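You operate a simulated robot arm through the tools that you are given. There is no shell and no other tool. Be economical: measure what you need, move in short steps, check, and stop when the job is done.

The job below is to be done with a simulated two-armed robot. You get a single attempt, and the scene is never put back.

TASK
Take the lid off the part cup marked "seal" on the top of the supply counter and lay it down there.
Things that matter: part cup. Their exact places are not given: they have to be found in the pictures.

Only the result counts: the job must be done as asked and must still hold three seconds after the hand-in. Knocking over, shifting, dropping, spilling or breaking anything else fails it. A push-on lid holds only when it is set on centred and level and pressed home; a screw cap is set on level and turned clockwise until tight.

THE ROBOT
Two 6-joint arms with two-finger parallel grippers on one trunk, on a base that drives. Base frame: it is fixed to the floor where the robot stands at the start and does not move with it; the origin is under the middle of the robot, x ahead of it, y to its left, z up. Readings come in cm, rad, newtons and seconds.
The left shoulder is at the start at [6, 18.7, 119.7], the right one opposite. With the tool pointing down near the work surface each hand reaches from about 24 to 62 cm from the robot's upright axis, wherever it stands, measured 20 degrees to its own side. Payload 1.57 kg a hand.
The TCP of each hand is the grasp point between the finger pads, 3 cm short of the fingertips. In the tool frame z runs along the fingers and y along their closing line. The gripper opens to 11 cm. The fingers are 2.4 cm wide and 1.2 cm thick; the gripper's body (4.8 by 11.2 cm) begins 7.8 cm behind the TCP.
Orientation is that of the tool frame in the base frame, as a unit quaternion [x, y, z, w]. With the fingers straight down and closing along the base's y, the tool's x points along the base's -x, its y along +y and its z along -z.

THE INTERFACE
- The arms move only by the tool servo_tool. It takes "left_deltas", "right_deltas" or both (then of equal length, played together; a hand with none holds still); each is a list that holds one entry, the list of rows, each a list of 7 numbers: the shift along the tool's x, y, z in units of 40 mm (1.0 is 40 mm), then the turn, a rotation vector about the tool's x, y, z in units of 5 degrees (1.0 is 5 degrees), then the closure in counts, from 0 (fully open) to 255 (shut). In form: [[[tx, ty, tz, rx, ry, rz, grip], ...]]. A call has 1 to 12 rows; each row shifts and turns the commanded pose from where the row before left it, along the tool's axes as they then stand. A call with a number of a shift or a turn outside -1 to 1 is refused whole. Each row takes 0.2 s and may step no farther than 5 cm and 0.15 rad from the row before; otherwise, or with a gripper value out of range, the whole call is refused. Where a pose cannot be reached the arm comes as near as it can. A force on the tool above 40 N (or 10 N above the force at the start of the call, whichever is more), or a blocked arm, ends the call early, and 0.2 s more pass. Each finger travels about 15.3 cm/s and halts on what it meets, pressing with about 39 N; the grip force reading is that of the motor and also rises with nothing between the fingers. The clock runs only during rows and for 0.2 s after the last one: add rows that do not move to give the fingers time. It gives the time, the measured TCP pose, the force on the tool (base axes), the opening and the grip force at its end, in the units of the frame above (readings bear some noise), with the torque about the TCP (base axes, N m) and any sound that the robot's microphone picked up.
- Cameras (640 x 400 px; columns grow to the right, rows downward): "scene" is now at [0.04, -3.14, 172.68]; the picture's right is [-0.43, -0.90, 0.00], its down [-0.76, 0.36, -0.54] and it looks along [0.49, -0.23, -0.84] (base axes); focal length 272 px, centre (320, 200). "left" rides on the left gripper at [7, -1.6, -14.1] in its tool frame; the picture's right is [0.23, 0.97, 0.00], its down [-0.86, 0.20, -0.48] and it looks along [-0.47, 0.11, 0.88] (tool axes); focal length 222 px, centre (320, 200). "right" rides on the right gripper at [7, 1.6, -14.1] in its tool frame; the picture's right is [-0.23, 0.97, 0.00], its down [-0.86, -0.20, -0.48] and it looks along [-0.47, -0.11, 0.88] (tool axes); focal length 222 px, centre (320, 200).
- capture(camera): a new picture of that camera. It takes no simulated time.
- lift_body(by): slides the trunk up (or, below 0, down) by that many cm; the arms and the scene camera ride with it, the base frame stays. It gives what a move gives, with no picture.
- base_move(legs): drives the robot by 1 to 6 legs, each [ahead, left, turn to the left] in cm, cm and rad, along the robot's own axes; the way and the turn of a leg run together, so that a leg with both is an arc; at most 150 cm and 3.142 rad a leg. The arms and the cameras ride along, it lands a little off, and it stops where it bumps. It gives what a move gives.
- turn_head(pan, tilt): turns the head with the scene camera to pan (to the left, within 1.501 rad either way) and tilt (down, from -0.506 to 1.204), counted from straight ahead of the robot. It gives what a move gives.
- probe_pixels(camera, pixels): for up to 12 pixels [column, row] of the newest picture of that camera ("zoom" is the newest enlarged one), the place [x, y, z] in the base frame of the surface seen there, good to about 0.3 cm. It takes no simulated time.
- close_up(camera, box): a new picture of the part [left, top, right, bottom] of that camera's present view, enlarged. It takes no simulated time.
- sign_off(): hands the job in; it is judged then, once.

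Work in short steps. Measure before you move; look again where a grasp or a placing could have gone wrong, and mend it. You have 80 turns and 70 pictures in all, those below and enlarged ones among them. Open the grippers and draw the arms clear of the work before you hand the job in, unless the task says otherwise; then end with one line.

The tools are called after "Emit:" as a command line: name --argument value ..., lists and objects as JSON in quotes. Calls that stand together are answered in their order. servo_tool: Moves the arms, as the interface text tells. Its arguments: {"type":"object","properties":{"left_deltas":{"type":"array"},"right_deltas":{"type":"array"}},"required":[]} The other tools are called the same way: lift_body (by) slides the trunk up or down; base_move (legs) drives the base; turn_head (pan, tilt) turns the head that bears the scene camera; capture (camera) takes a picture; probe_pixels (camera, pixels) gives the place of the surface under pixels of a picture; close_up (camera, box) takes an enlarged picture of a part of a camera's view; sign_off () hands the job in.

At the start:

```text
clock: 0.0
left_eef_pos: [40.35, -5.57, 113.86]
left_tool_rot: [0.001, 1.0, 0.0, -0.001]
left_force: [-0.3, 0.2, 0.2]
left_ft_torque: [-0.01, -0.01, 0.01]
left_grip_width: 10.99
left_grasp_force: 0.2
right_eef_pos: [29.72, -39.21, 122.36]
right_tool_rot: [0.0, 1.0, 0.0, 0.001]
right_force: [-0.5, 1.3, -0.5]
right_ft_torque: [-0.01, 0.0, 0.03]
right_grip_width: 11.0
right_grasp_force: 0.1
trunk travel left (down, up): [-82.5, 16.5]
robot x, y, heading: [0.29, -0.23, -0.003]
head pan, tilt: [-0.443, 1.0]
```

scene: 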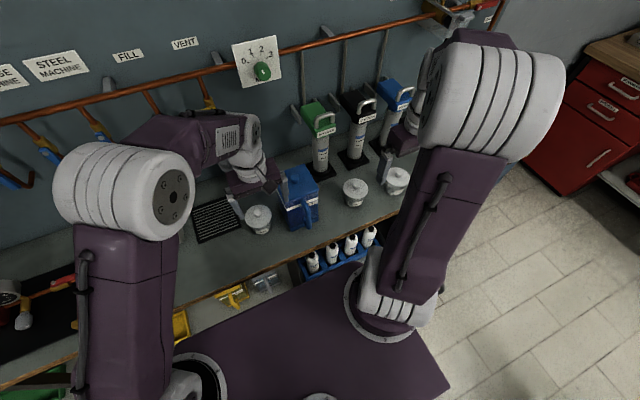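
right: 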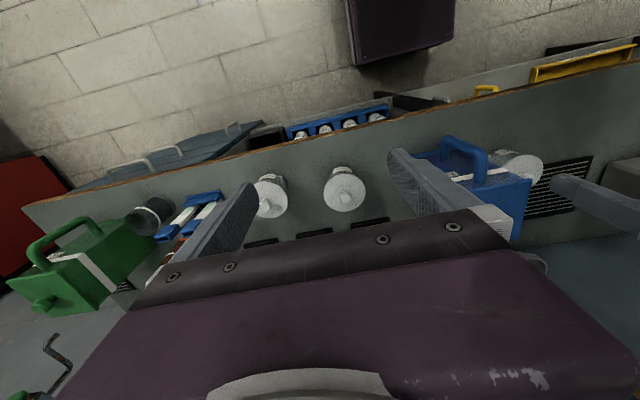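
left: 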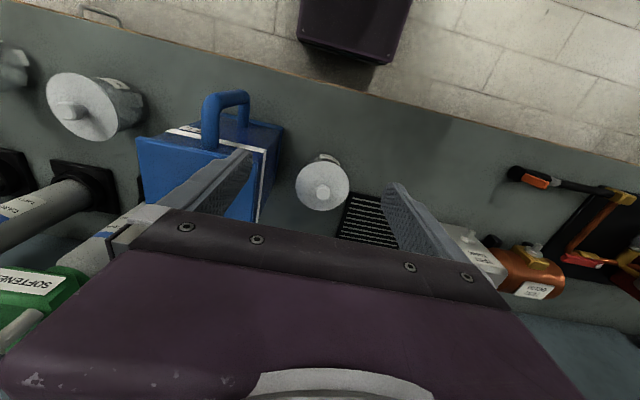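

Three white lidded cups are visible in the scene at (258,220), (355,192), (396,180). I zoom in to read the labels.

Emit:
close_up --camera "scene" --box '[220, 150, 420, 275]'

Emit:
probe_pixels --camera "scene" --pixels '[[258, 212], [258, 230], [355, 185], [355, 203], [396, 174], [396, 190], [330, 225], [300, 190]]'

Emit:
close_up --camera "left" --box '[260, 130, 400, 218]'

Emit:
close_up --camera "right" --box '[230, 140, 400, 246]'

```text
3.20 times, centred on (320, 212) of scene
```

zoom: 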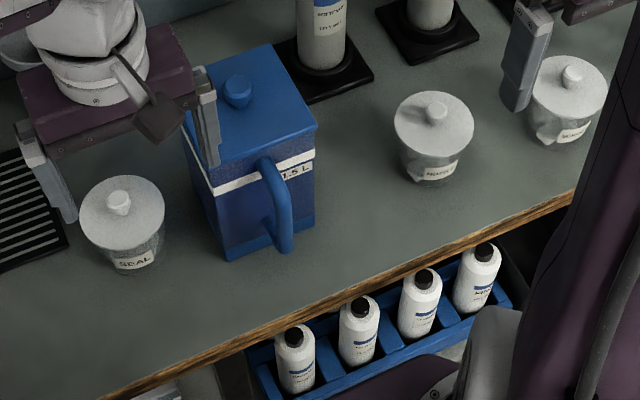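

```text
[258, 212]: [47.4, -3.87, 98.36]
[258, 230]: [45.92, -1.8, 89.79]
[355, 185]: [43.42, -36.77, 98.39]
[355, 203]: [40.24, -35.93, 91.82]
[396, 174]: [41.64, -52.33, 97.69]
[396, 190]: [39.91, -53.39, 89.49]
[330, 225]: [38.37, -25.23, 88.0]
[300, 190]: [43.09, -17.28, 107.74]
```

```text
4.55 times, centred on (330, 174) of left
```

zoom: 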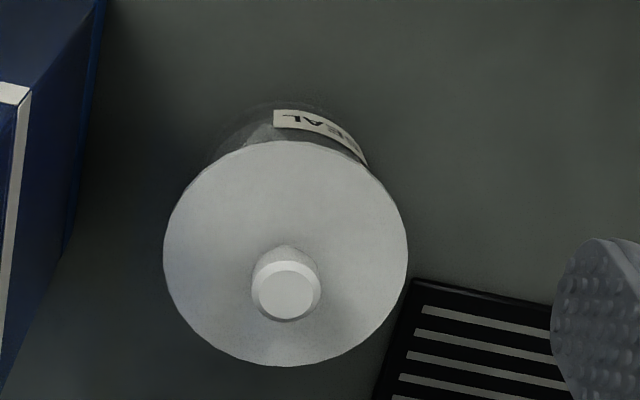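

```text
3.76 times, centred on (315, 193) of right
```

zoom: 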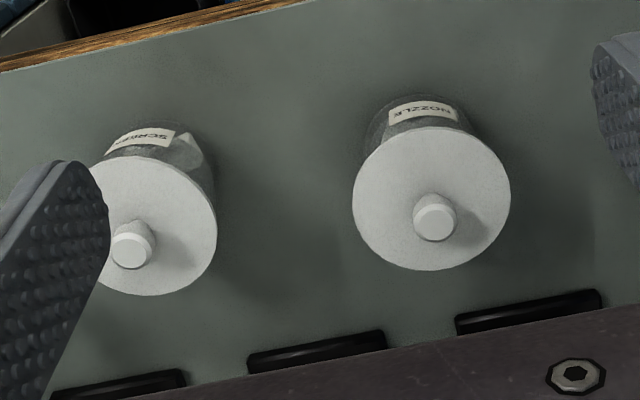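

The label "SEAL" is on the cup under the left hand (scene 258,220); the others are NOZZLE and a third. I probe the lid's knob (322,194), rim and surroundings in the left camera.

Emit:
probe_pixels --camera "left" --pixels '[[322, 193], [322, 188], [297, 185], [348, 185], [322, 160], [320, 208], [370, 220], [280, 230], [400, 130], [262, 200], [258, 150], [330, 156]]'

Emit:
turn_head --pan 0.0 --tilt 0.9

Emit:
capture --camera "scene"

```text
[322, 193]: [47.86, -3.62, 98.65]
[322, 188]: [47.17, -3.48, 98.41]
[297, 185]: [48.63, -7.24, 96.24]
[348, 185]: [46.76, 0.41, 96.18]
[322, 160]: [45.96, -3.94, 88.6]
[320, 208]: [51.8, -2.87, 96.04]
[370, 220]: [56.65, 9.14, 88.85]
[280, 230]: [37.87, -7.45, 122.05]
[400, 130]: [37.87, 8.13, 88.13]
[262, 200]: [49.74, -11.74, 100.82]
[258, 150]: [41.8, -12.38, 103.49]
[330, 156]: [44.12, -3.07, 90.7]
```

```text
clock: 0.9
left_eef_pos: [40.26, -5.64, 113.96]
left_tool_rot: [-0.002, 1.0, 0.0, 0.0]
left_force: [-0.5, 1.3, -0.7]
left_ft_torque: [-0.01, -0.03, 0.01]
left_grip_width: 11.01
left_grasp_force: 0.0
right_eef_pos: [29.71, -39.14, 122.12]
right_tool_rot: [0.001, 1.0, 0.0, 0.0]
right_force: [-1.1, 0.3, 0.5]
right_ft_torque: [0.02, 0.03, -0.01]
right_grip_width: 11.01
right_grasp_force: 0.1
trunk travel left (down, up): [-82.5, 16.5]
robot x, y, heading: [0.08, -0.43, -0.0]
head pan, tilt: [0.0, 0.901]
```

```text
63 pictures are left
```

scene: 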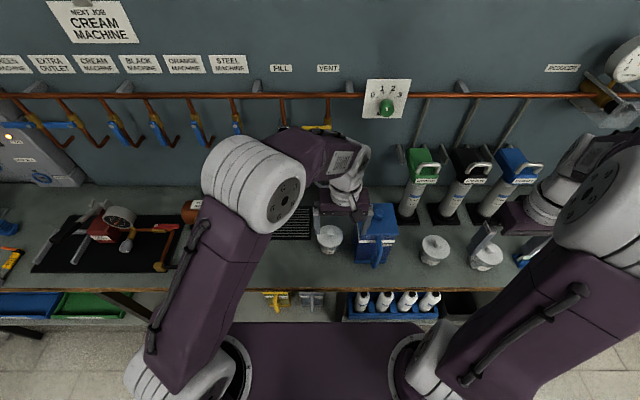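

The knob of the seal lid is at about (47.6,-3.6), top z 98.6, lid top z 96.2, lid radius about 4. I pre-close the left fingers to about 4.5 cm and move over the knob.

Emit:
servo_tool --left_deltas '[[[0, 0, 0, 0, 0, 0, 150], [0, 0, 0, 0, 0, 0, 150], [-0.6, 0.17, 0, 0, 0, 0, 150], [-0.6, 0.17, 0, 0, 0, 0, 150], [-0.63, 0.17, 0, 0, 0, 0, 150], [0, 0, 0.6, 0, 0, 0, 150], [0, 0, 0.6, 0, 0, 0, 150], [0, 0, 0.5, 0, 0, 0, 150], [0, 0, 0, 0, 0, 0, 150]]]'

Emit:
capture --camera "left"

Emit:
close_up --camera "scene" --box '[270, 180, 430, 280]'

```text
clock: 2.9
left_eef_pos: [47.58, -3.6, 106.82]
left_tool_rot: [0.0, 1.0, 0.001, 0.0]
left_force: [0.3, -0.5, -0.1]
left_ft_torque: [0.01, 0.01, -0.01]
left_grip_width: 4.54
left_grasp_force: 0.0
right_eef_pos: [29.7, -39.17, 122.11]
right_tool_rot: [0.0, 1.0, 0.0, 0.001]
right_force: [0.3, -0.6, -0.5]
right_ft_torque: [-0.01, 0.0, 0.01]
right_grip_width: 11.01
right_grasp_force: 0.1
trunk travel left (down, up): [-82.5, 16.5]
robot x, y, heading: [0.14, -0.28, -0.003]
head pan, tilt: [0.0, 0.901]
```

```text
62 pictures are left
```

left: 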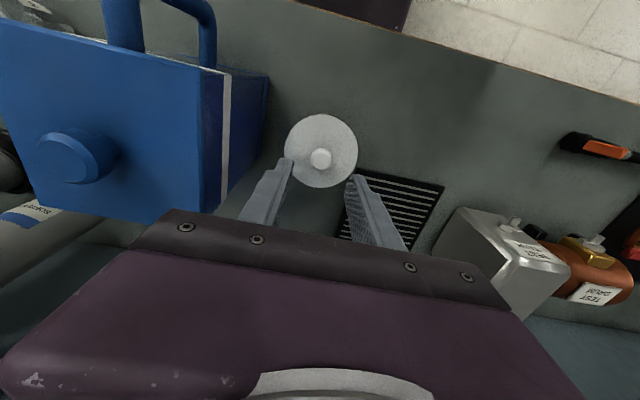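

```text
4.00 times, centred on (350, 230) of scene
```

zoom: 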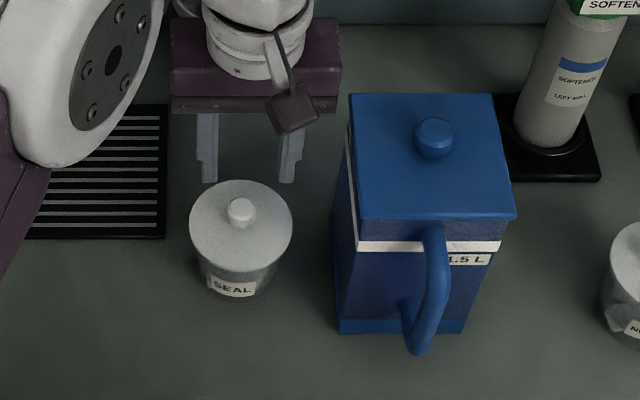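

The hand is at (47.6,-3.6,106.8); I re-measure knob and rim in this picture before descending.

Emit:
probe_pixels --camera "left" --pixels '[[321, 158], [314, 158], [328, 158], [321, 165], [287, 150], [356, 150], [321, 116], [321, 186], [285, 175], [357, 190]]'

Emit:
probe_pixels --camera "zoom" --pixels '[[240, 205], [232, 212], [250, 212], [194, 225], [289, 225], [240, 265], [240, 350], [120, 280], [80, 320]]'

```text
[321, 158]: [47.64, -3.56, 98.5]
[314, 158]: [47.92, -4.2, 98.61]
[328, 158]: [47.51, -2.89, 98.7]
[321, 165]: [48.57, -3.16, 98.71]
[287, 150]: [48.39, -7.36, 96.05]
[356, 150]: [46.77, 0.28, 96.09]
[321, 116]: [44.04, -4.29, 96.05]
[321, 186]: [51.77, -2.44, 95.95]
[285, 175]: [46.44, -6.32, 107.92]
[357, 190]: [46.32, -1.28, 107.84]
```

```text
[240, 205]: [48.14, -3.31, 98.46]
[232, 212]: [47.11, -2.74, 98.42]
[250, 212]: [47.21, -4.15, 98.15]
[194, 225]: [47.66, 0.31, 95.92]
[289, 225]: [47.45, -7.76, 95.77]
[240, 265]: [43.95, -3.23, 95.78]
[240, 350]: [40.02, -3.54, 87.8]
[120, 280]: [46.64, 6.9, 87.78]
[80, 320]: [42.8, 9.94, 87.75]
```

Knob centre confirmed at about (47.7,-3.5), lid top 96.0. I descend to TCP z 99.5 (tips at about 96.5) and close on the knob.

Emit:
servo_tool --left_deltas '[[[-0.04, 0.02, 0.6, 0, 0, 0, 150], [0, 0, 0.6, 0, 0, 0, 150], [0, 0, 0.4, 0, 0, 0, 150], [0, 0, 0.22, 0, 0, 0, 150], [0, 0, 0, 0, 0, 0, 150]]]'

Emit:
close_up --camera "scene" --box '[290, 190, 390, 252]'

Emit:
capture --camera "left"

```text
clock: 4.1
left_eef_pos: [47.81, -3.52, 99.67]
left_tool_rot: [0.0, 1.0, 0.0, 0.0]
left_force: [0.0, 0.3, 0.6]
left_ft_torque: [0.01, -0.02, -0.01]
left_grip_width: 4.52
left_grasp_force: 0.0
right_eef_pos: [29.61, -39.21, 122.22]
right_tool_rot: [0.0, 1.0, 0.001, 0.0]
right_force: [0.7, -0.3, -0.2]
right_ft_torque: [0.02, 0.02, 0.0]
right_grip_width: 10.97
right_grasp_force: 0.1
trunk travel left (down, up): [-82.5, 16.5]
robot x, y, heading: [0.23, 0.08, -0.0]
head pan, tilt: [0.0, 0.901]
```

```text
6.40 times, centred on (340, 221) of scene
```

zoom: 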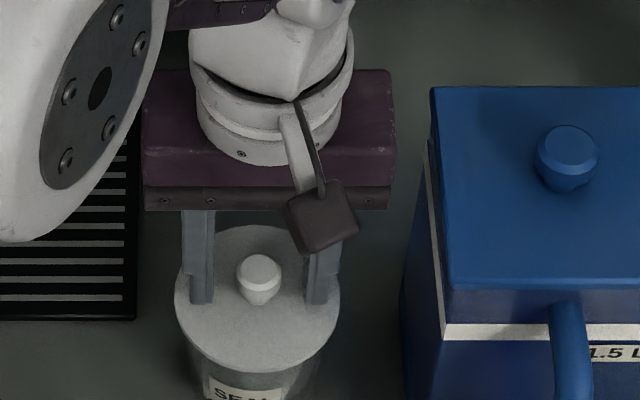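

```text
59 pictures are left
```

left: 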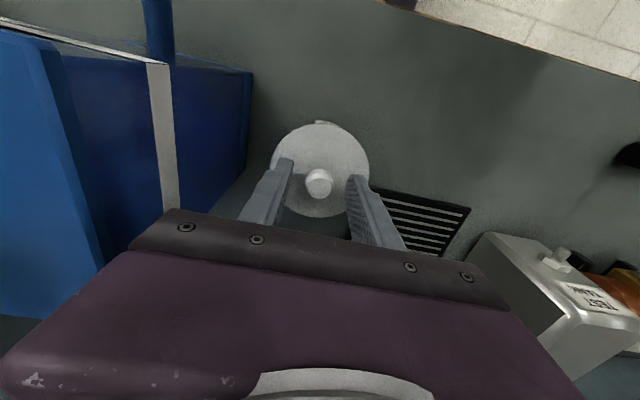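

The fingers straddle the knob evenly. I close on it, gradually.

Emit:
servo_tool --left_deltas '[[[0, 0, 0, 0, 0, 0, 190], [0, 0, 0, 0, 0, 0, 205], [0, 0, 0, 0, 0, 0, 220], [0, 0, 0, 0, 0, 0, 255], [0, 0, 0, 0, 0, 0, 255], [0, 0, 0, 0, 0, 0, 255]]]'

Emit:
close_up --camera "scene" --box '[290, 190, 390, 252]'

```text
clock: 5.5
left_eef_pos: [47.82, -3.45, 99.58]
left_tool_rot: [0.0, 1.0, 0.0, 0.0]
left_force: [-0.2, -0.6, 0.2]
left_ft_torque: [0.0, -0.02, 0.03]
left_grip_width: 2.09
left_grasp_force: 34.3
right_eef_pos: [29.75, -39.21, 122.4]
right_tool_rot: [0.0, 1.0, 0.0, 0.001]
right_force: [-0.5, -0.8, -1.2]
right_ft_torque: [0.0, 0.01, 0.01]
right_grip_width: 11.0
right_grasp_force: 0.1
trunk travel left (down, up): [-82.5, 16.5]
robot x, y, heading: [0.36, 0.13, 0.001]
head pan, tilt: [0.0, 0.901]
heard: snap
```

```text
6.40 times, centred on (340, 221) of scene
```

zoom: 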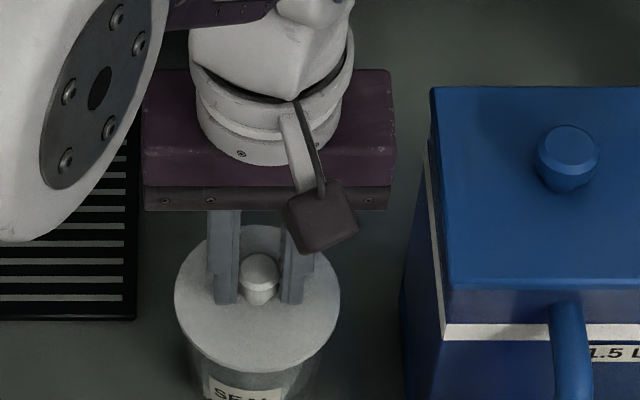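

The grip is on at 2.09 cm, and a snap was heard (perhaps the lid's seat letting go). I lift a little, slowly, and watch whether the cup comes too.

Emit:
servo_tool --left_deltas '[[[0, 0, -0.05, 0, 0, 0, 255], [0, 0, -0.05, 0, 0, 0, 255], [0, 0, -0.05, 0, 0, 0, 255], [0, 0, 0, 0, 0, 0, 255]]]'

Emit:
close_up --camera "scene" --box '[290, 200, 390, 262]'

```text
clock: 6.5
left_eef_pos: [47.78, -3.46, 100.34]
left_tool_rot: [0.0, 1.0, 0.0, 0.0]
left_force: [0.9, -0.5, -0.4]
left_ft_torque: [-0.01, 0.02, -0.02]
left_grip_width: 2.06
left_grasp_force: 34.5
right_eef_pos: [29.79, -39.21, 122.19]
right_tool_rot: [0.0, 1.0, 0.001, 0.0]
right_force: [0.4, -0.1, 0.1]
right_ft_torque: [-0.03, 0.02, -0.03]
right_grip_width: 10.99
right_grasp_force: 0.0
trunk travel left (down, up): [-82.5, 16.5]
robot x, y, heading: [-0.28, 0.04, 0.001]
head pan, tilt: [0.0, 0.901]
```

```text
6.40 times, centred on (340, 231) of scene
```

zoom: 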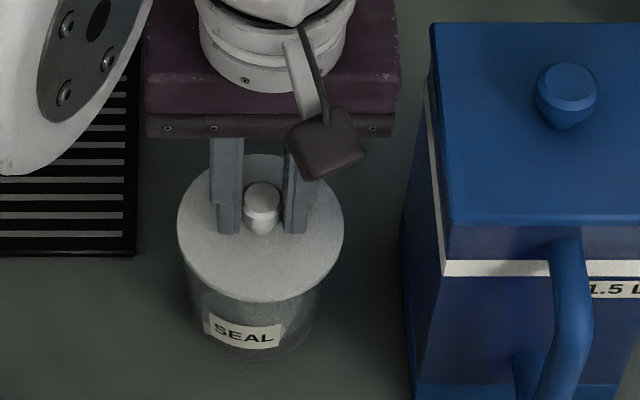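

The label row appears unchanged (about 378−64=314) while the lid moved, so the lid seems free. I lift 1.5 cm more and check again.

Emit:
servo_tool --left_deltas '[[[0, 0, -0.12, 0, 0, 0, 255], [0, 0, -0.12, 0, 0, 0, 255], [0, 0, -0.12, 0, 0, 0, 255], [0, 0, 0, 0, 0, 0, 255]]]'

Emit:
close_up --camera "scene" --box '[290, 200, 390, 262]'

```text
clock: 7.5
left_eef_pos: [47.61, -3.43, 101.83]
left_tool_rot: [0.0, 1.0, -0.001, 0.0]
left_force: [-0.2, 0.0, 0.4]
left_ft_torque: [0.03, 0.01, -0.04]
left_grip_width: 0.01
left_grasp_force: 21.0
right_eef_pos: [29.73, -39.3, 122.26]
right_tool_rot: [0.0, 1.0, 0.0, 0.0]
right_force: [0.5, -0.5, -0.5]
right_ft_torque: [0.02, -0.01, -0.01]
right_grip_width: 10.99
right_grasp_force: 0.0
trunk travel left (down, up): [-82.5, 16.5]
robot x, y, heading: [-0.05, 0.06, -0.002]
head pan, tilt: [0.0, 0.901]
```

```text
6.40 times, centred on (340, 231) of scene
```

zoom: 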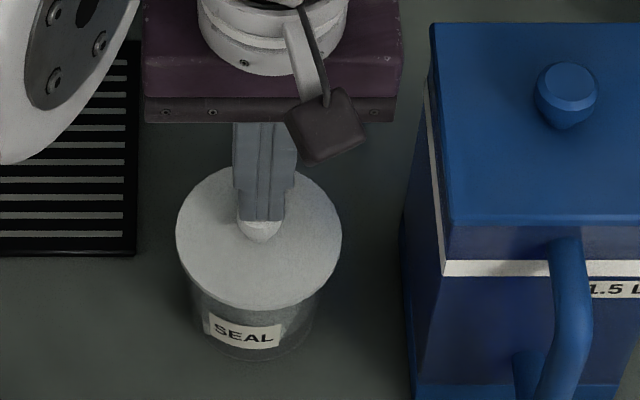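

The fingers slipped off the knob and are now shut above it. I open slightly (to about 4.5 cm), and measure how the lid is lying.

Emit:
servo_tool --left_deltas '[[[0, 0, -0.2, 0, 0, 0, 255], [0, 0, -0.4, 0, 0, 0, 255], [0, 0, 0, 0, 0, 0, 150], [0, 0, 0, 0, 0, 0, 150]]]'

Emit:
close_up --camera "scene" --box '[290, 200, 390, 262]'

Emit:
probe_pixels --camera "zoom" --pixels '[[182, 235], [336, 235], [200, 270], [318, 270], [258, 292], [258, 215], [250, 225], [268, 225], [245, 333], [258, 300]]'

Emit:
capture --camera "left"

```text
clock: 8.5
left_eef_pos: [47.59, -3.59, 104.18]
left_tool_rot: [0.0, 1.0, 0.0, 0.0]
left_force: [-0.3, 0.4, -0.2]
left_ft_torque: [0.01, 0.02, -0.01]
left_grip_width: 4.54
left_grasp_force: 0.0
right_eef_pos: [29.81, -39.3, 122.08]
right_tool_rot: [0.0, 1.0, 0.0, -0.001]
right_force: [0.1, -0.6, -0.3]
right_ft_torque: [0.0, -0.01, 0.02]
right_grip_width: 11.01
right_grasp_force: 0.0
trunk travel left (down, up): [-82.5, 16.5]
robot x, y, heading: [0.2, 0.02, 0.003]
head pan, tilt: [0.0, 0.901]
```

```text
6.40 times, centred on (340, 231) of scene
```

zoom: 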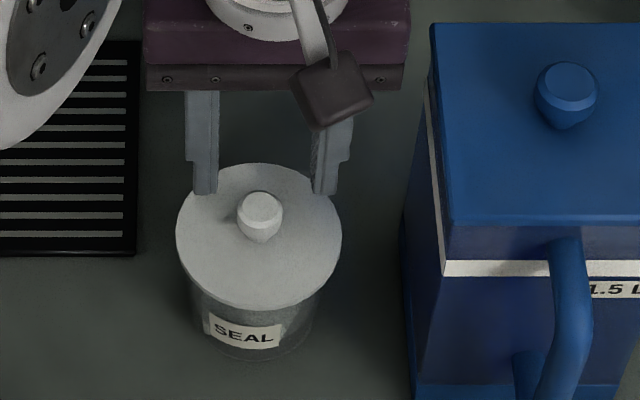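

```text
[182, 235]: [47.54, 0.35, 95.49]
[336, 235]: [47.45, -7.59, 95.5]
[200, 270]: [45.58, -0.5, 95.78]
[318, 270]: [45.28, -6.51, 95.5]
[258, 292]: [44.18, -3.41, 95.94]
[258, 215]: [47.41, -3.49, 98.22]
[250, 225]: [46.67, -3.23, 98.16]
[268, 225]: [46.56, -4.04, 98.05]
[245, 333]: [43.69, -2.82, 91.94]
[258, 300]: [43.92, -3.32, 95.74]
```

```text
54 pictures are left
```

left: 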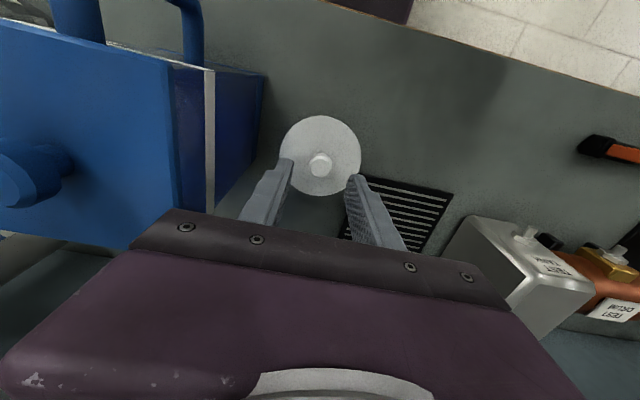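

The lid sits back level on the cup (rim z about 95.6, knob at (47.6,-3.5)), and the cup has not moved. I go down again with the tips nearer the lid surface (TCP about 99.0) for a deeper hold.

Emit:
servo_tool --left_deltas '[[[-0.02, 0.02, 0.5, 0, 0, 0, 150], [0, 0, 0.4, 0, 0, 0, 150], [0, 0, 0.25, 0, 0, 0, 150], [0, 0, 0.13, 0, 0, 0, 150], [0, 0, 0, 0, 0, 0, 150]]]'

Emit:
close_up --camera "scene" --box '[290, 200, 390, 262]'

```text
clock: 9.7
left_eef_pos: [47.77, -3.54, 98.94]
left_tool_rot: [0.0, 1.0, 0.0, 0.0]
left_force: [-0.5, 1.0, 0.1]
left_ft_torque: [-0.01, -0.02, -0.02]
left_grip_width: 4.5
left_grasp_force: 0.0
right_eef_pos: [29.86, -39.17, 122.15]
right_tool_rot: [0.0, 1.0, 0.0, -0.001]
right_force: [0.1, 0.4, 0.6]
right_ft_torque: [-0.01, -0.01, 0.02]
right_grip_width: 11.01
right_grasp_force: 0.0
trunk travel left (down, up): [-82.5, 16.5]
robot x, y, heading: [-0.09, -0.09, 0.004]
head pan, tilt: [0.0, 0.901]
```

```text
6.40 times, centred on (340, 231) of scene
```

zoom: 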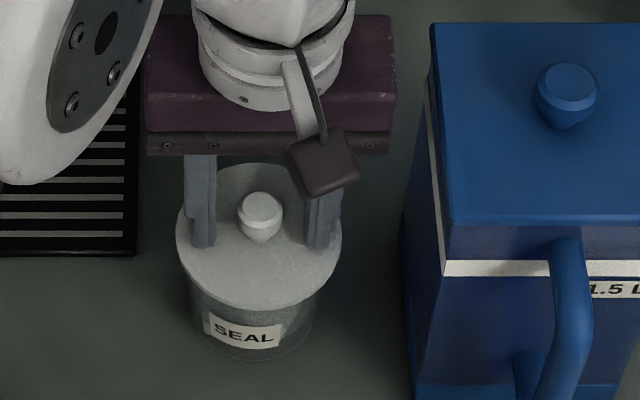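

The tips are right at the lid surface with no contact force. I close firmly, wait, then raise very slowly by 0.5 cm.

Emit:
servo_tool --left_deltas '[[[0, 0, 0, 0, 0, 0, 190], [0, 0, 0, 0, 0, 0, 205], [0, 0, 0, 0, 0, 0, 220], [0, 0, 0, 0, 0, 0, 255], [0, 0, 0, 0, 0, 0, 255], [0, 0, 0, 0, 0, 0, 255], [0, 0, -0.04, 0, 0, 0, 255], [0, 0, -0.04, 0, 0, 0, 255], [0, 0, -0.04, 0, 0, 0, 255]]]'

Emit:
close_up --camera "scene" --box '[290, 200, 390, 262]'

```text
clock: 11.7
left_eef_pos: [47.77, -3.4, 99.46]
left_tool_rot: [-0.001, 1.0, 0.0, 0.0]
left_force: [-0.6, 0.7, -1.2]
left_ft_torque: [-0.05, -0.03, -0.01]
left_grip_width: 2.07
left_grasp_force: 33.8
right_eef_pos: [29.75, -39.12, 122.27]
right_tool_rot: [0.0, 1.0, 0.0, 0.0]
right_force: [0.1, -0.8, 0.8]
right_ft_torque: [0.01, 0.02, -0.03]
right_grip_width: 11.0
right_grasp_force: 0.2
trunk travel left (down, up): [-82.5, 16.5]
robot x, y, heading: [0.02, 0.05, 0.0]
head pan, tilt: [0.0, 0.901]
```

```text
6.40 times, centred on (340, 231) of scene
```

zoom: 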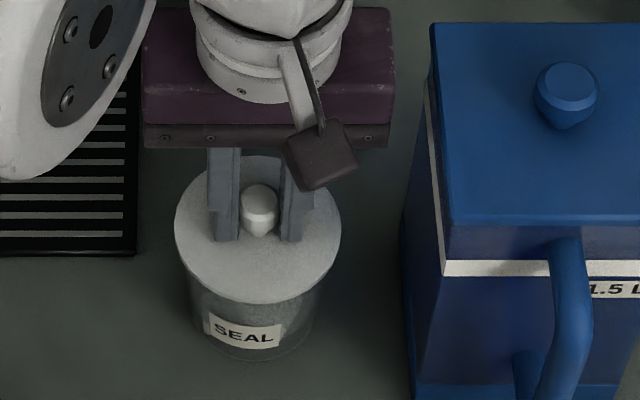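

The lid rose with the fingers (knob row 200 versus 208) while the label stayed put. I continue slowly, 1.5 cm more.

Emit:
servo_tool --left_deltas '[[[0, 0, -0.04, 0, 0, 0, 255], [0, 0, -0.04, 0, 0, 0, 255], [0, 0, -0.04, 0, 0, 0, 255], [0, 0, -0.04, 0, 0, 0, 255], [0, 0, -0.04, 0, 0, 0, 255], [0, 0, -0.04, 0, 0, 0, 255], [0, 0, -0.04, 0, 0, 0, 255], [0, 0, -0.04, 0, 0, 0, 255]]]'

Emit:
close_up --camera "scene" --box '[290, 200, 390, 262]'

```text
clock: 13.5
left_eef_pos: [47.83, -3.37, 100.75]
left_tool_rot: [0.0, 1.0, 0.0, 0.0]
left_force: [0.0, -0.3, 0.0]
left_ft_torque: [0.0, 0.02, 0.05]
left_grip_width: 2.05
left_grasp_force: 33.8
right_eef_pos: [29.75, -39.26, 122.23]
right_tool_rot: [0.001, 1.0, 0.0, -0.001]
right_force: [0.4, -0.6, 0.2]
right_ft_torque: [-0.04, -0.01, -0.01]
right_grip_width: 11.01
right_grasp_force: 0.1
trunk travel left (down, up): [-82.5, 16.5]
robot x, y, heading: [-0.1, -0.37, 0.001]
head pan, tilt: [0.0, 0.901]
```

```text
6.40 times, centred on (340, 231) of scene
```

zoom: 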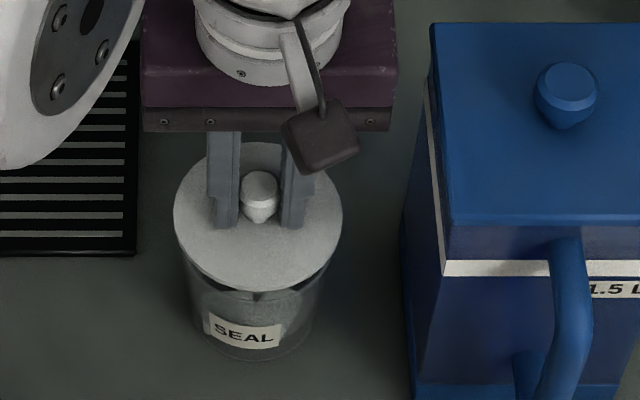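

The lid is now clear of the cup's rim, level, held at 2.05 cm, and the cup stands in place. I raise it slowly another 4 cm.

Emit:
servo_tool --left_deltas '[[[0, 0, -0.06, 0, 0, 0, 255], [0, 0, -0.08, 0, 0, 0, 255], [0, 0, -0.1, 0, 0, 0, 255], [0, 0, -0.1, 0, 0, 0, 255], [0, 0, -0.1, 0, 0, 0, 255], [0, 0, -0.1, 0, 0, 0, 255], [0, 0, -0.1, 0, 0, 0, 255], [0, 0, -0.1, 0, 0, 0, 255], [0, 0, -0.1, 0, 0, 0, 255], [0, 0, -0.1, 0, 0, 0, 255], [0, 0, -0.06, 0, 0, 0, 255]]]'

Emit:
close_up --camera "scene" --box '[250, 180, 410, 280]'

Emit:
capture --camera "left"

```text
clock: 15.9
left_eef_pos: [47.79, -3.37, 104.98]
left_tool_rot: [0.0, 1.0, 0.0, 0.001]
left_force: [0.3, -0.7, -0.6]
left_ft_torque: [0.01, 0.02, 0.01]
left_grip_width: 2.06
left_grasp_force: 33.9
right_eef_pos: [29.68, -39.22, 122.22]
right_tool_rot: [0.001, 1.0, 0.0, 0.0]
right_force: [0.6, -0.7, 0.2]
right_ft_torque: [-0.04, -0.01, 0.0]
right_grip_width: 11.01
right_grasp_force: 0.0
trunk travel left (down, up): [-82.5, 16.5]
robot x, y, heading: [0.07, 0.11, 0.001]
head pan, tilt: [0.0, 0.901]
```

```text
4.00 times, centred on (330, 230) of scene
```

zoom: 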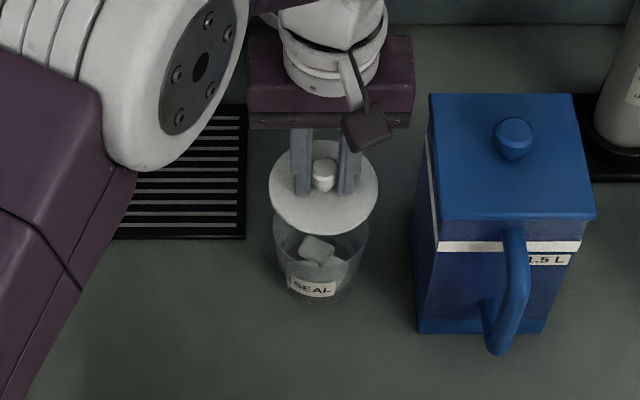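

```text
49 pictures are left
```

left: 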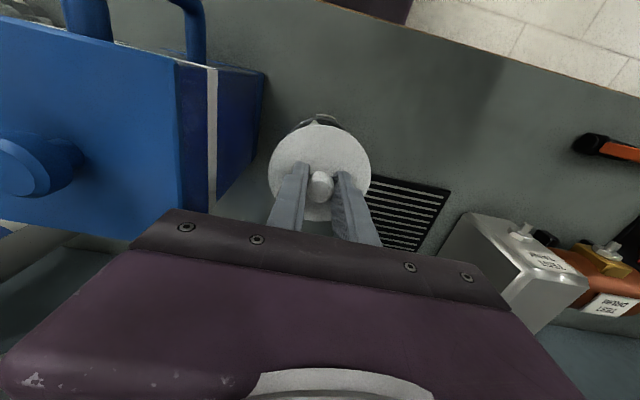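

The lid is off and held. I look for a free landing spot on the counter in front-left by probing grill edges, the counter and the counter's edge.

Emit:
probe_pixels --camera "left" --pixels '[[376, 172], [450, 190], [420, 250], [440, 215], [420, 160], [460, 150], [400, 110], [440, 30], [400, 25], [430, 180], [575, 145], [480, 212]]'

```text
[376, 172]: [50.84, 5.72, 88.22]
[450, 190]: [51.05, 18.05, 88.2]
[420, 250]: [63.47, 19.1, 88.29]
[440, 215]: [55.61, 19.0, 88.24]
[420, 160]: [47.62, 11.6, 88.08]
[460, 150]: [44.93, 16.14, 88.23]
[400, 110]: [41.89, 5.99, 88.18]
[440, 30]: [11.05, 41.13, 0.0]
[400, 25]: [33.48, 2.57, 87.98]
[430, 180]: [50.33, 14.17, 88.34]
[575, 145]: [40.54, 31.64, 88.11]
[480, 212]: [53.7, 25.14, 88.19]
```

Free counter around (43,10), clear of the grill (front edge x about 50) and cup. I carry the lid there at this height.

Emit:
servo_tool --left_deltas '[[[0.05, 0.15, 0, 0, 0, 0, 255], [0.1, 0.28, 0, 0, 0, 0, 255], [0.12, 0.33, 0, 0, 0, 0, 255], [0.12, 0.33, 0, 0, 0, 0, 255], [0.12, 0.33, 0, 0, 0, 0, 255], [0.12, 0.33, 0, 0, 0, 0, 255], [0.12, 0.33, 0, 0, 0, 0, 255], [0.12, 0.33, 0, 0, 0, 0, 255], [0.12, 0.33, 0, 0, 0, 0, 255], [0.1, 0.28, 0, 0, 0, 0, 255], [0.08, 0.22, 0, 0, 0, 0, 255], [0.03, 0.1, 0, 0, 0, 0, 255]]]'

Emit:
capture --camera "left"

Emit:
close_up --camera "scene" --box '[220, 180, 380, 280]'

```text
clock: 18.5
left_eef_pos: [42.9, 9.99, 104.87]
left_tool_rot: [0.0, 1.0, 0.0, 0.0]
left_force: [0.9, 0.2, -0.2]
left_ft_torque: [-0.02, -0.02, 0.01]
left_grip_width: 2.06
left_grasp_force: 33.9
right_eef_pos: [29.73, -39.27, 122.24]
right_tool_rot: [0.0, 1.0, 0.0, 0.0]
right_force: [0.0, -0.2, 0.6]
right_ft_torque: [0.02, 0.01, 0.0]
right_grip_width: 11.01
right_grasp_force: 0.1
trunk travel left (down, up): [-82.5, 16.5]
robot x, y, heading: [0.11, 0.19, 0.001]
head pan, tilt: [0.0, 0.901]
```

```text
48 pictures are left
```

left: 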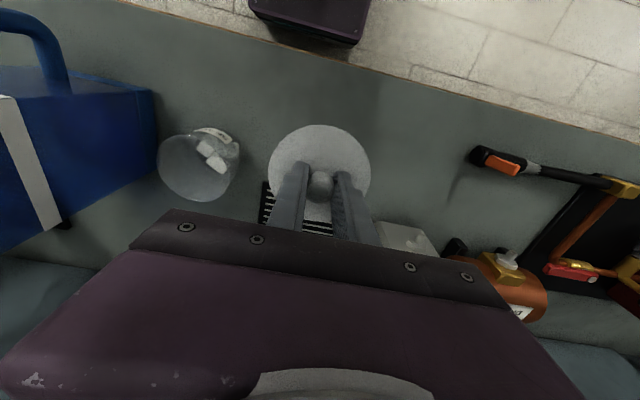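

```text
4.00 times, centred on (300, 230) of scene
```

zoom: 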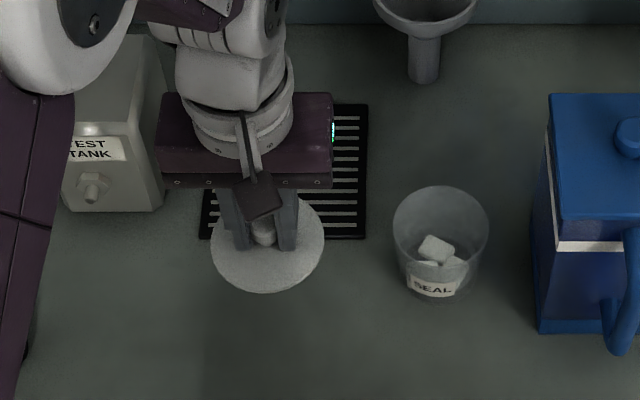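

The cup stands open and undisturbed. I lower to about z 93.9.

Emit:
servo_tool --left_deltas '[[[0, 0, 0.15, 0, 0, 0, 255], [0, 0, 0.28, 0, 0, 0, 255], [0, 0, 0.3, 0, 0, 0, 255], [0, 0, 0.3, 0, 0, 0, 255], [0, 0, 0.3, 0, 0, 0, 255], [0, 0, 0.3, 0, 0, 0, 255], [0, 0, 0.3, 0, 0, 0, 255], [0, 0, 0.3, 0, 0, 0, 255], [0, 0, 0.28, 0, 0, 0, 255], [0, 0, 0.15, 0, 0, 0, 255], [0, 0, 0.09, 0, 0, 0, 255]]]'

Emit:
close_up --camera "scene" --box '[240, 205, 340, 267]'

Emit:
probe_pixels --camera "zoom" --pixels '[[160, 250], [140, 220], [220, 250], [160, 290]]'

```text
clock: 20.9
left_eef_pos: [43.01, 10.14, 93.66]
left_tool_rot: [0.0, 1.0, 0.0, 0.0]
left_force: [0.1, 0.2, -0.7]
left_ft_torque: [0.0, -0.02, 0.02]
left_grip_width: 2.06
left_grasp_force: 34.0
right_eef_pos: [29.85, -39.2, 122.3]
right_tool_rot: [0.001, 1.0, 0.0, 0.0]
right_force: [0.7, -0.4, -0.4]
right_ft_torque: [-0.01, -0.01, -0.03]
right_grip_width: 10.99
right_grasp_force: 0.0
trunk travel left (down, up): [-82.5, 16.5]
robot x, y, heading: [-0.31, 0.32, -0.001]
head pan, tilt: [0.0, 0.901]
```

```text
6.40 times, centred on (290, 236) of scene
```

zoom: 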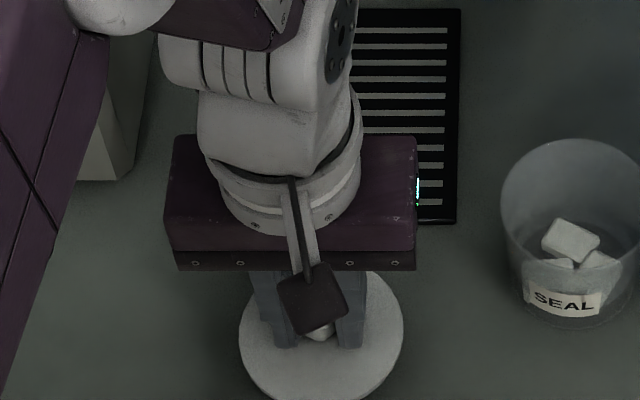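

```text
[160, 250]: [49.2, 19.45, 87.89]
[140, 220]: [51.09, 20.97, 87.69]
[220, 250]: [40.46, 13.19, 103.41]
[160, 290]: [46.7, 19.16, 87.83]
```

Lid top should be about z 90.6 now, ~2 cm off the counter. I lower in small steps and watch for contact force.

Emit:
servo_tool --left_deltas '[[[0, 0, 0.1, 0, 0, 0, 255], [0, 0, 0.1, 0, 0, 0, 255], [0, 0, 0.05, 0, 0, 0, 255], [0, 0, 0.05, 0, 0, 0, 255], [0, 0, 0, 0, 0, 0, 255]]]'

Emit:
close_up --camera "scene" --box '[240, 215, 340, 277]'

Emit:
probe_pixels --camera "zoom" --pixels '[[320, 325], [255, 290], [390, 290], [320, 380]]'

```text
clock: 22.1
left_eef_pos: [42.98, 10.07, 92.6]
left_tool_rot: [-0.001, 1.0, 0.0, -0.001]
left_force: [-0.2, 0.7, 0.2]
left_ft_torque: [0.01, -0.05, 0.0]
left_grip_width: 2.06
left_grasp_force: 33.9
right_eef_pos: [29.69, -39.28, 122.27]
right_tool_rot: [0.0, 1.0, 0.001, 0.0]
right_force: [0.3, 0.7, -0.3]
right_ft_torque: [0.0, -0.03, -0.02]
right_grip_width: 11.0
right_grasp_force: 0.0
trunk travel left (down, up): [-82.5, 16.5]
robot x, y, heading: [0.02, 0.13, -0.004]
head pan, tilt: [0.0, 0.901]
```

```text
6.40 times, centred on (290, 246) of scene
```

zoom: 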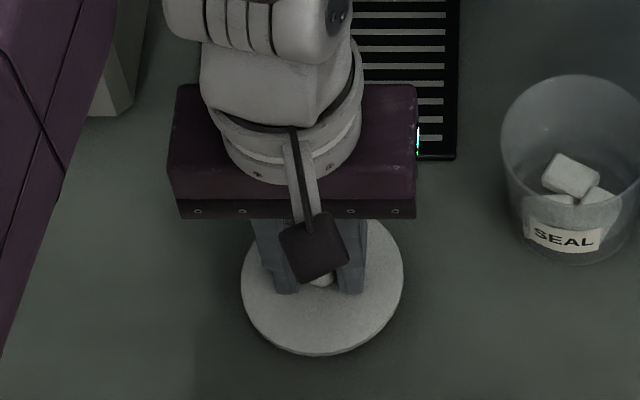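

```text
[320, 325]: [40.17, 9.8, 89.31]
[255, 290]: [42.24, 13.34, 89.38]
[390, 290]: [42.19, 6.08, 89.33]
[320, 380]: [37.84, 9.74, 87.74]
```

Lid top is level at z about 89.3, counter about 88. I go down in 1 mm steps.

Emit:
servo_tool --left_deltas '[[[0, 0, 0.025, 0, 0, 0, 255], [0, 0, 0.025, 0, 0, 0, 255], [0, 0, 0.025, 0, 0, 0, 255], [0, 0, 0.025, 0, 0, 0, 255], [0, 0, 0, 0, 0, 0, 255]]]'

```text
clock: 23.3
left_eef_pos: [42.91, 10.03, 92.26]
left_tool_rot: [0.0, 1.0, 0.0, 0.0]
left_force: [-0.3, -0.2, 0.0]
left_ft_torque: [0.0, -0.01, 0.01]
left_grip_width: 2.06
left_grasp_force: 33.7
right_eef_pos: [29.76, -39.3, 122.17]
right_tool_rot: [0.0, 1.0, 0.0, 0.0]
right_force: [0.4, -0.2, -0.2]
right_ft_torque: [-0.01, -0.03, 0.02]
right_grip_width: 11.02
right_grasp_force: 0.1
trunk travel left (down, up): [-82.5, 16.5]
robot x, y, heading: [-0.12, 0.11, -0.001]
head pan, tilt: [0.0, 0.901]
```

No contact yet; I go on in 1 mm steps.

Emit:
servo_tool --left_deltas '[[[0, 0, 0.025, 0, 0, 0, 255], [0, 0, 0.025, 0, 0, 0, 255], [0, 0, 0.025, 0, 0, 0, 255], [0, 0, 0, 0, 0, 0, 255]]]'

Emit:
close_up --camera "scene" --box '[265, 240, 315, 271]'

```text
clock: 24.3
left_eef_pos: [42.97, 9.91, 92.09]
left_tool_rot: [0.0, 1.0, -0.001, 0.0]
left_force: [-1.2, 1.7, 7.4]
left_ft_torque: [0.05, 0.11, -0.01]
left_grip_width: 2.08
left_grasp_force: 34.3
right_eef_pos: [29.71, -39.14, 122.33]
right_tool_rot: [0.0, 1.0, 0.0, 0.0]
right_force: [-0.4, 0.2, 0.1]
right_ft_torque: [0.0, 0.04, -0.01]
right_grip_width: 10.97
right_grasp_force: 0.0
trunk travel left (down, up): [-82.5, 16.5]
robot x, y, heading: [-0.07, -0.01, 0.001]
head pan, tilt: [0.0, 0.901]
```

```text
12.80 times, centred on (290, 256) of scene
```

zoom: 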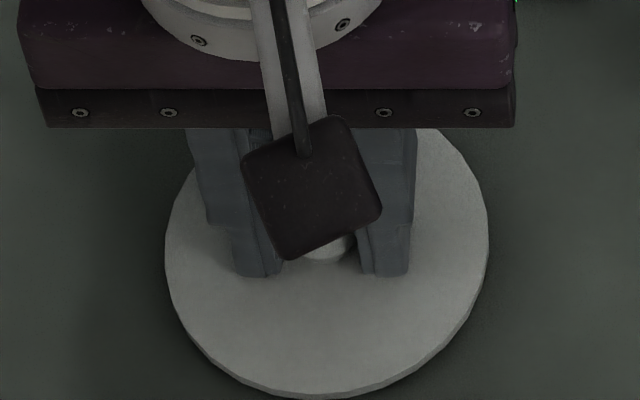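

Contact at 7.4 N: the lid rests on the counter. I open gently to about 5 cm and rise.

Emit:
servo_tool --left_deltas '[[[0, 0, -0.02, 0, 0, 0, 205], [0, 0, 0, 0, 0, 0, 190], [0, 0, 0, 0, 0, 0, 160], [0, 0, 0, 0, 0, 0, 140], [0, 0, -0.2, 0, 0, 0, 140], [0, 0, -0.4, 0, 0, 0, 140], [0, 0, -0.6, 0, 0, 0, 140], [0, 0, -0.8, 0, 0, 0, 140], [0, 0, -0.8, 0, 0, 0, 140], [0, 0, -0.8, 0, 0, 0, 140], [0, 0, -0.5, 0, 0, 0, 140]]]'

Emit:
capture --camera "left"

Emit:
close_up --camera "scene" --box '[220, 180, 380, 280]'

```text
clock: 26.7
left_eef_pos: [42.91, 9.87, 108.42]
left_tool_rot: [-0.001, 1.0, 0.0, 0.0]
left_force: [-0.3, 0.1, -0.5]
left_ft_torque: [-0.02, -0.01, -0.01]
left_grip_width: 4.99
left_grasp_force: 0.1
right_eef_pos: [29.69, -39.27, 122.19]
right_tool_rot: [0.0, 1.0, 0.0, 0.0]
right_force: [0.3, 0.8, -0.2]
right_ft_torque: [0.03, -0.03, 0.02]
right_grip_width: 11.01
right_grasp_force: 0.0
trunk travel left (down, up): [-82.5, 16.5]
robot x, y, heading: [0.31, 0.19, -0.001]
head pan, tilt: [0.0, 0.901]
```

```text
43 pictures are left
```

left: 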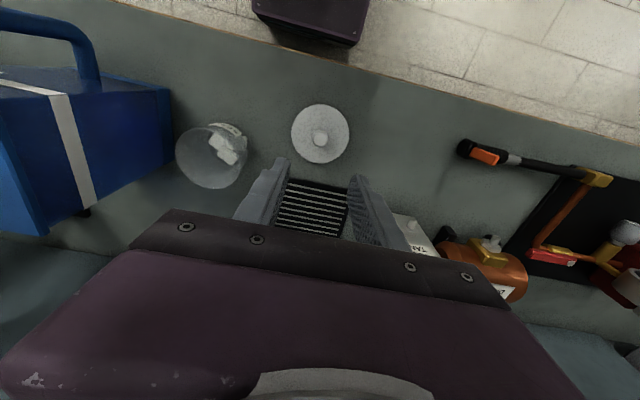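

```text
4.00 times, centred on (300, 230) of scene
```

zoom: 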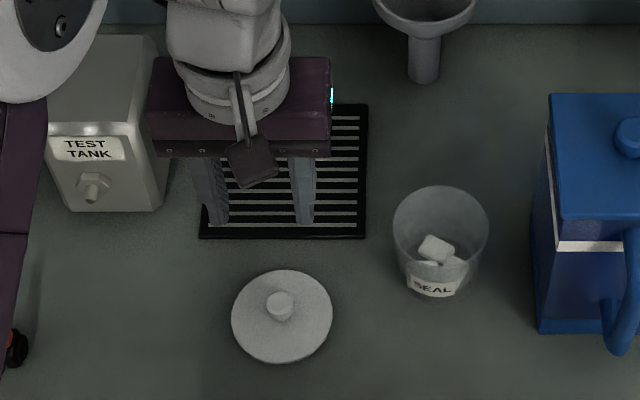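

The lid lies flat on the counter and the cup stands open with its contents. I raise the hand a little more and open it fully, clear of everything.

Emit:
servo_tool --left_deltas '[[[0, 0, -0.6, 0, 0, 0, 140], [0, 0, -0.6, 0, 0, 0, 70], [0, 0, 0, 0, 0, 0, 0], [0, 0, 0, 0, 0, 0, 0], [0, 0, 0, 0, 0, 0, 0]]]'

Emit:
capture --camera "scene"

```text
clock: 27.9
left_eef_pos: [42.83, 10.08, 113.27]
left_tool_rot: [0.0, 1.0, 0.0, 0.0]
left_force: [-0.8, -1.0, 0.4]
left_ft_torque: [-0.01, -0.02, 0.0]
left_grip_width: 11.0
left_grasp_force: 0.1
right_eef_pos: [29.66, -39.16, 122.21]
right_tool_rot: [0.0, 1.0, 0.0, -0.001]
right_force: [0.3, -0.1, -1.1]
right_ft_torque: [0.04, -0.02, 0.01]
right_grip_width: 11.01
right_grasp_force: 0.0
trunk travel left (down, up): [-82.5, 16.5]
robot x, y, heading: [-0.01, -0.21, 0.002]
head pan, tilt: [0.0, 0.901]
```

```text
41 pictures are left
```

scene: 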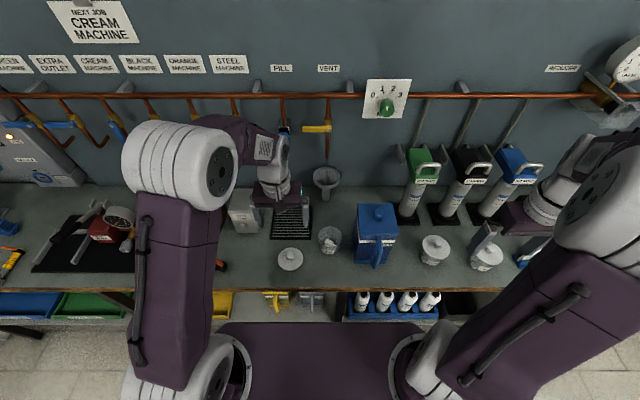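

Everything is in place and the hands are clear; I hand in.

Emit:
sign_off

```text
The job is handed in.
```

The lid is off the "seal" cup and lying flat on the supply counter, about 14 cm to the left of the cup. The first grip slipped and let the lid drop about half a centimetre back onto the cup. The second grip held. In the last picture the cup stands upright in its place with its contents inside, nothing else looks disturbed, and both hands are open and clear.
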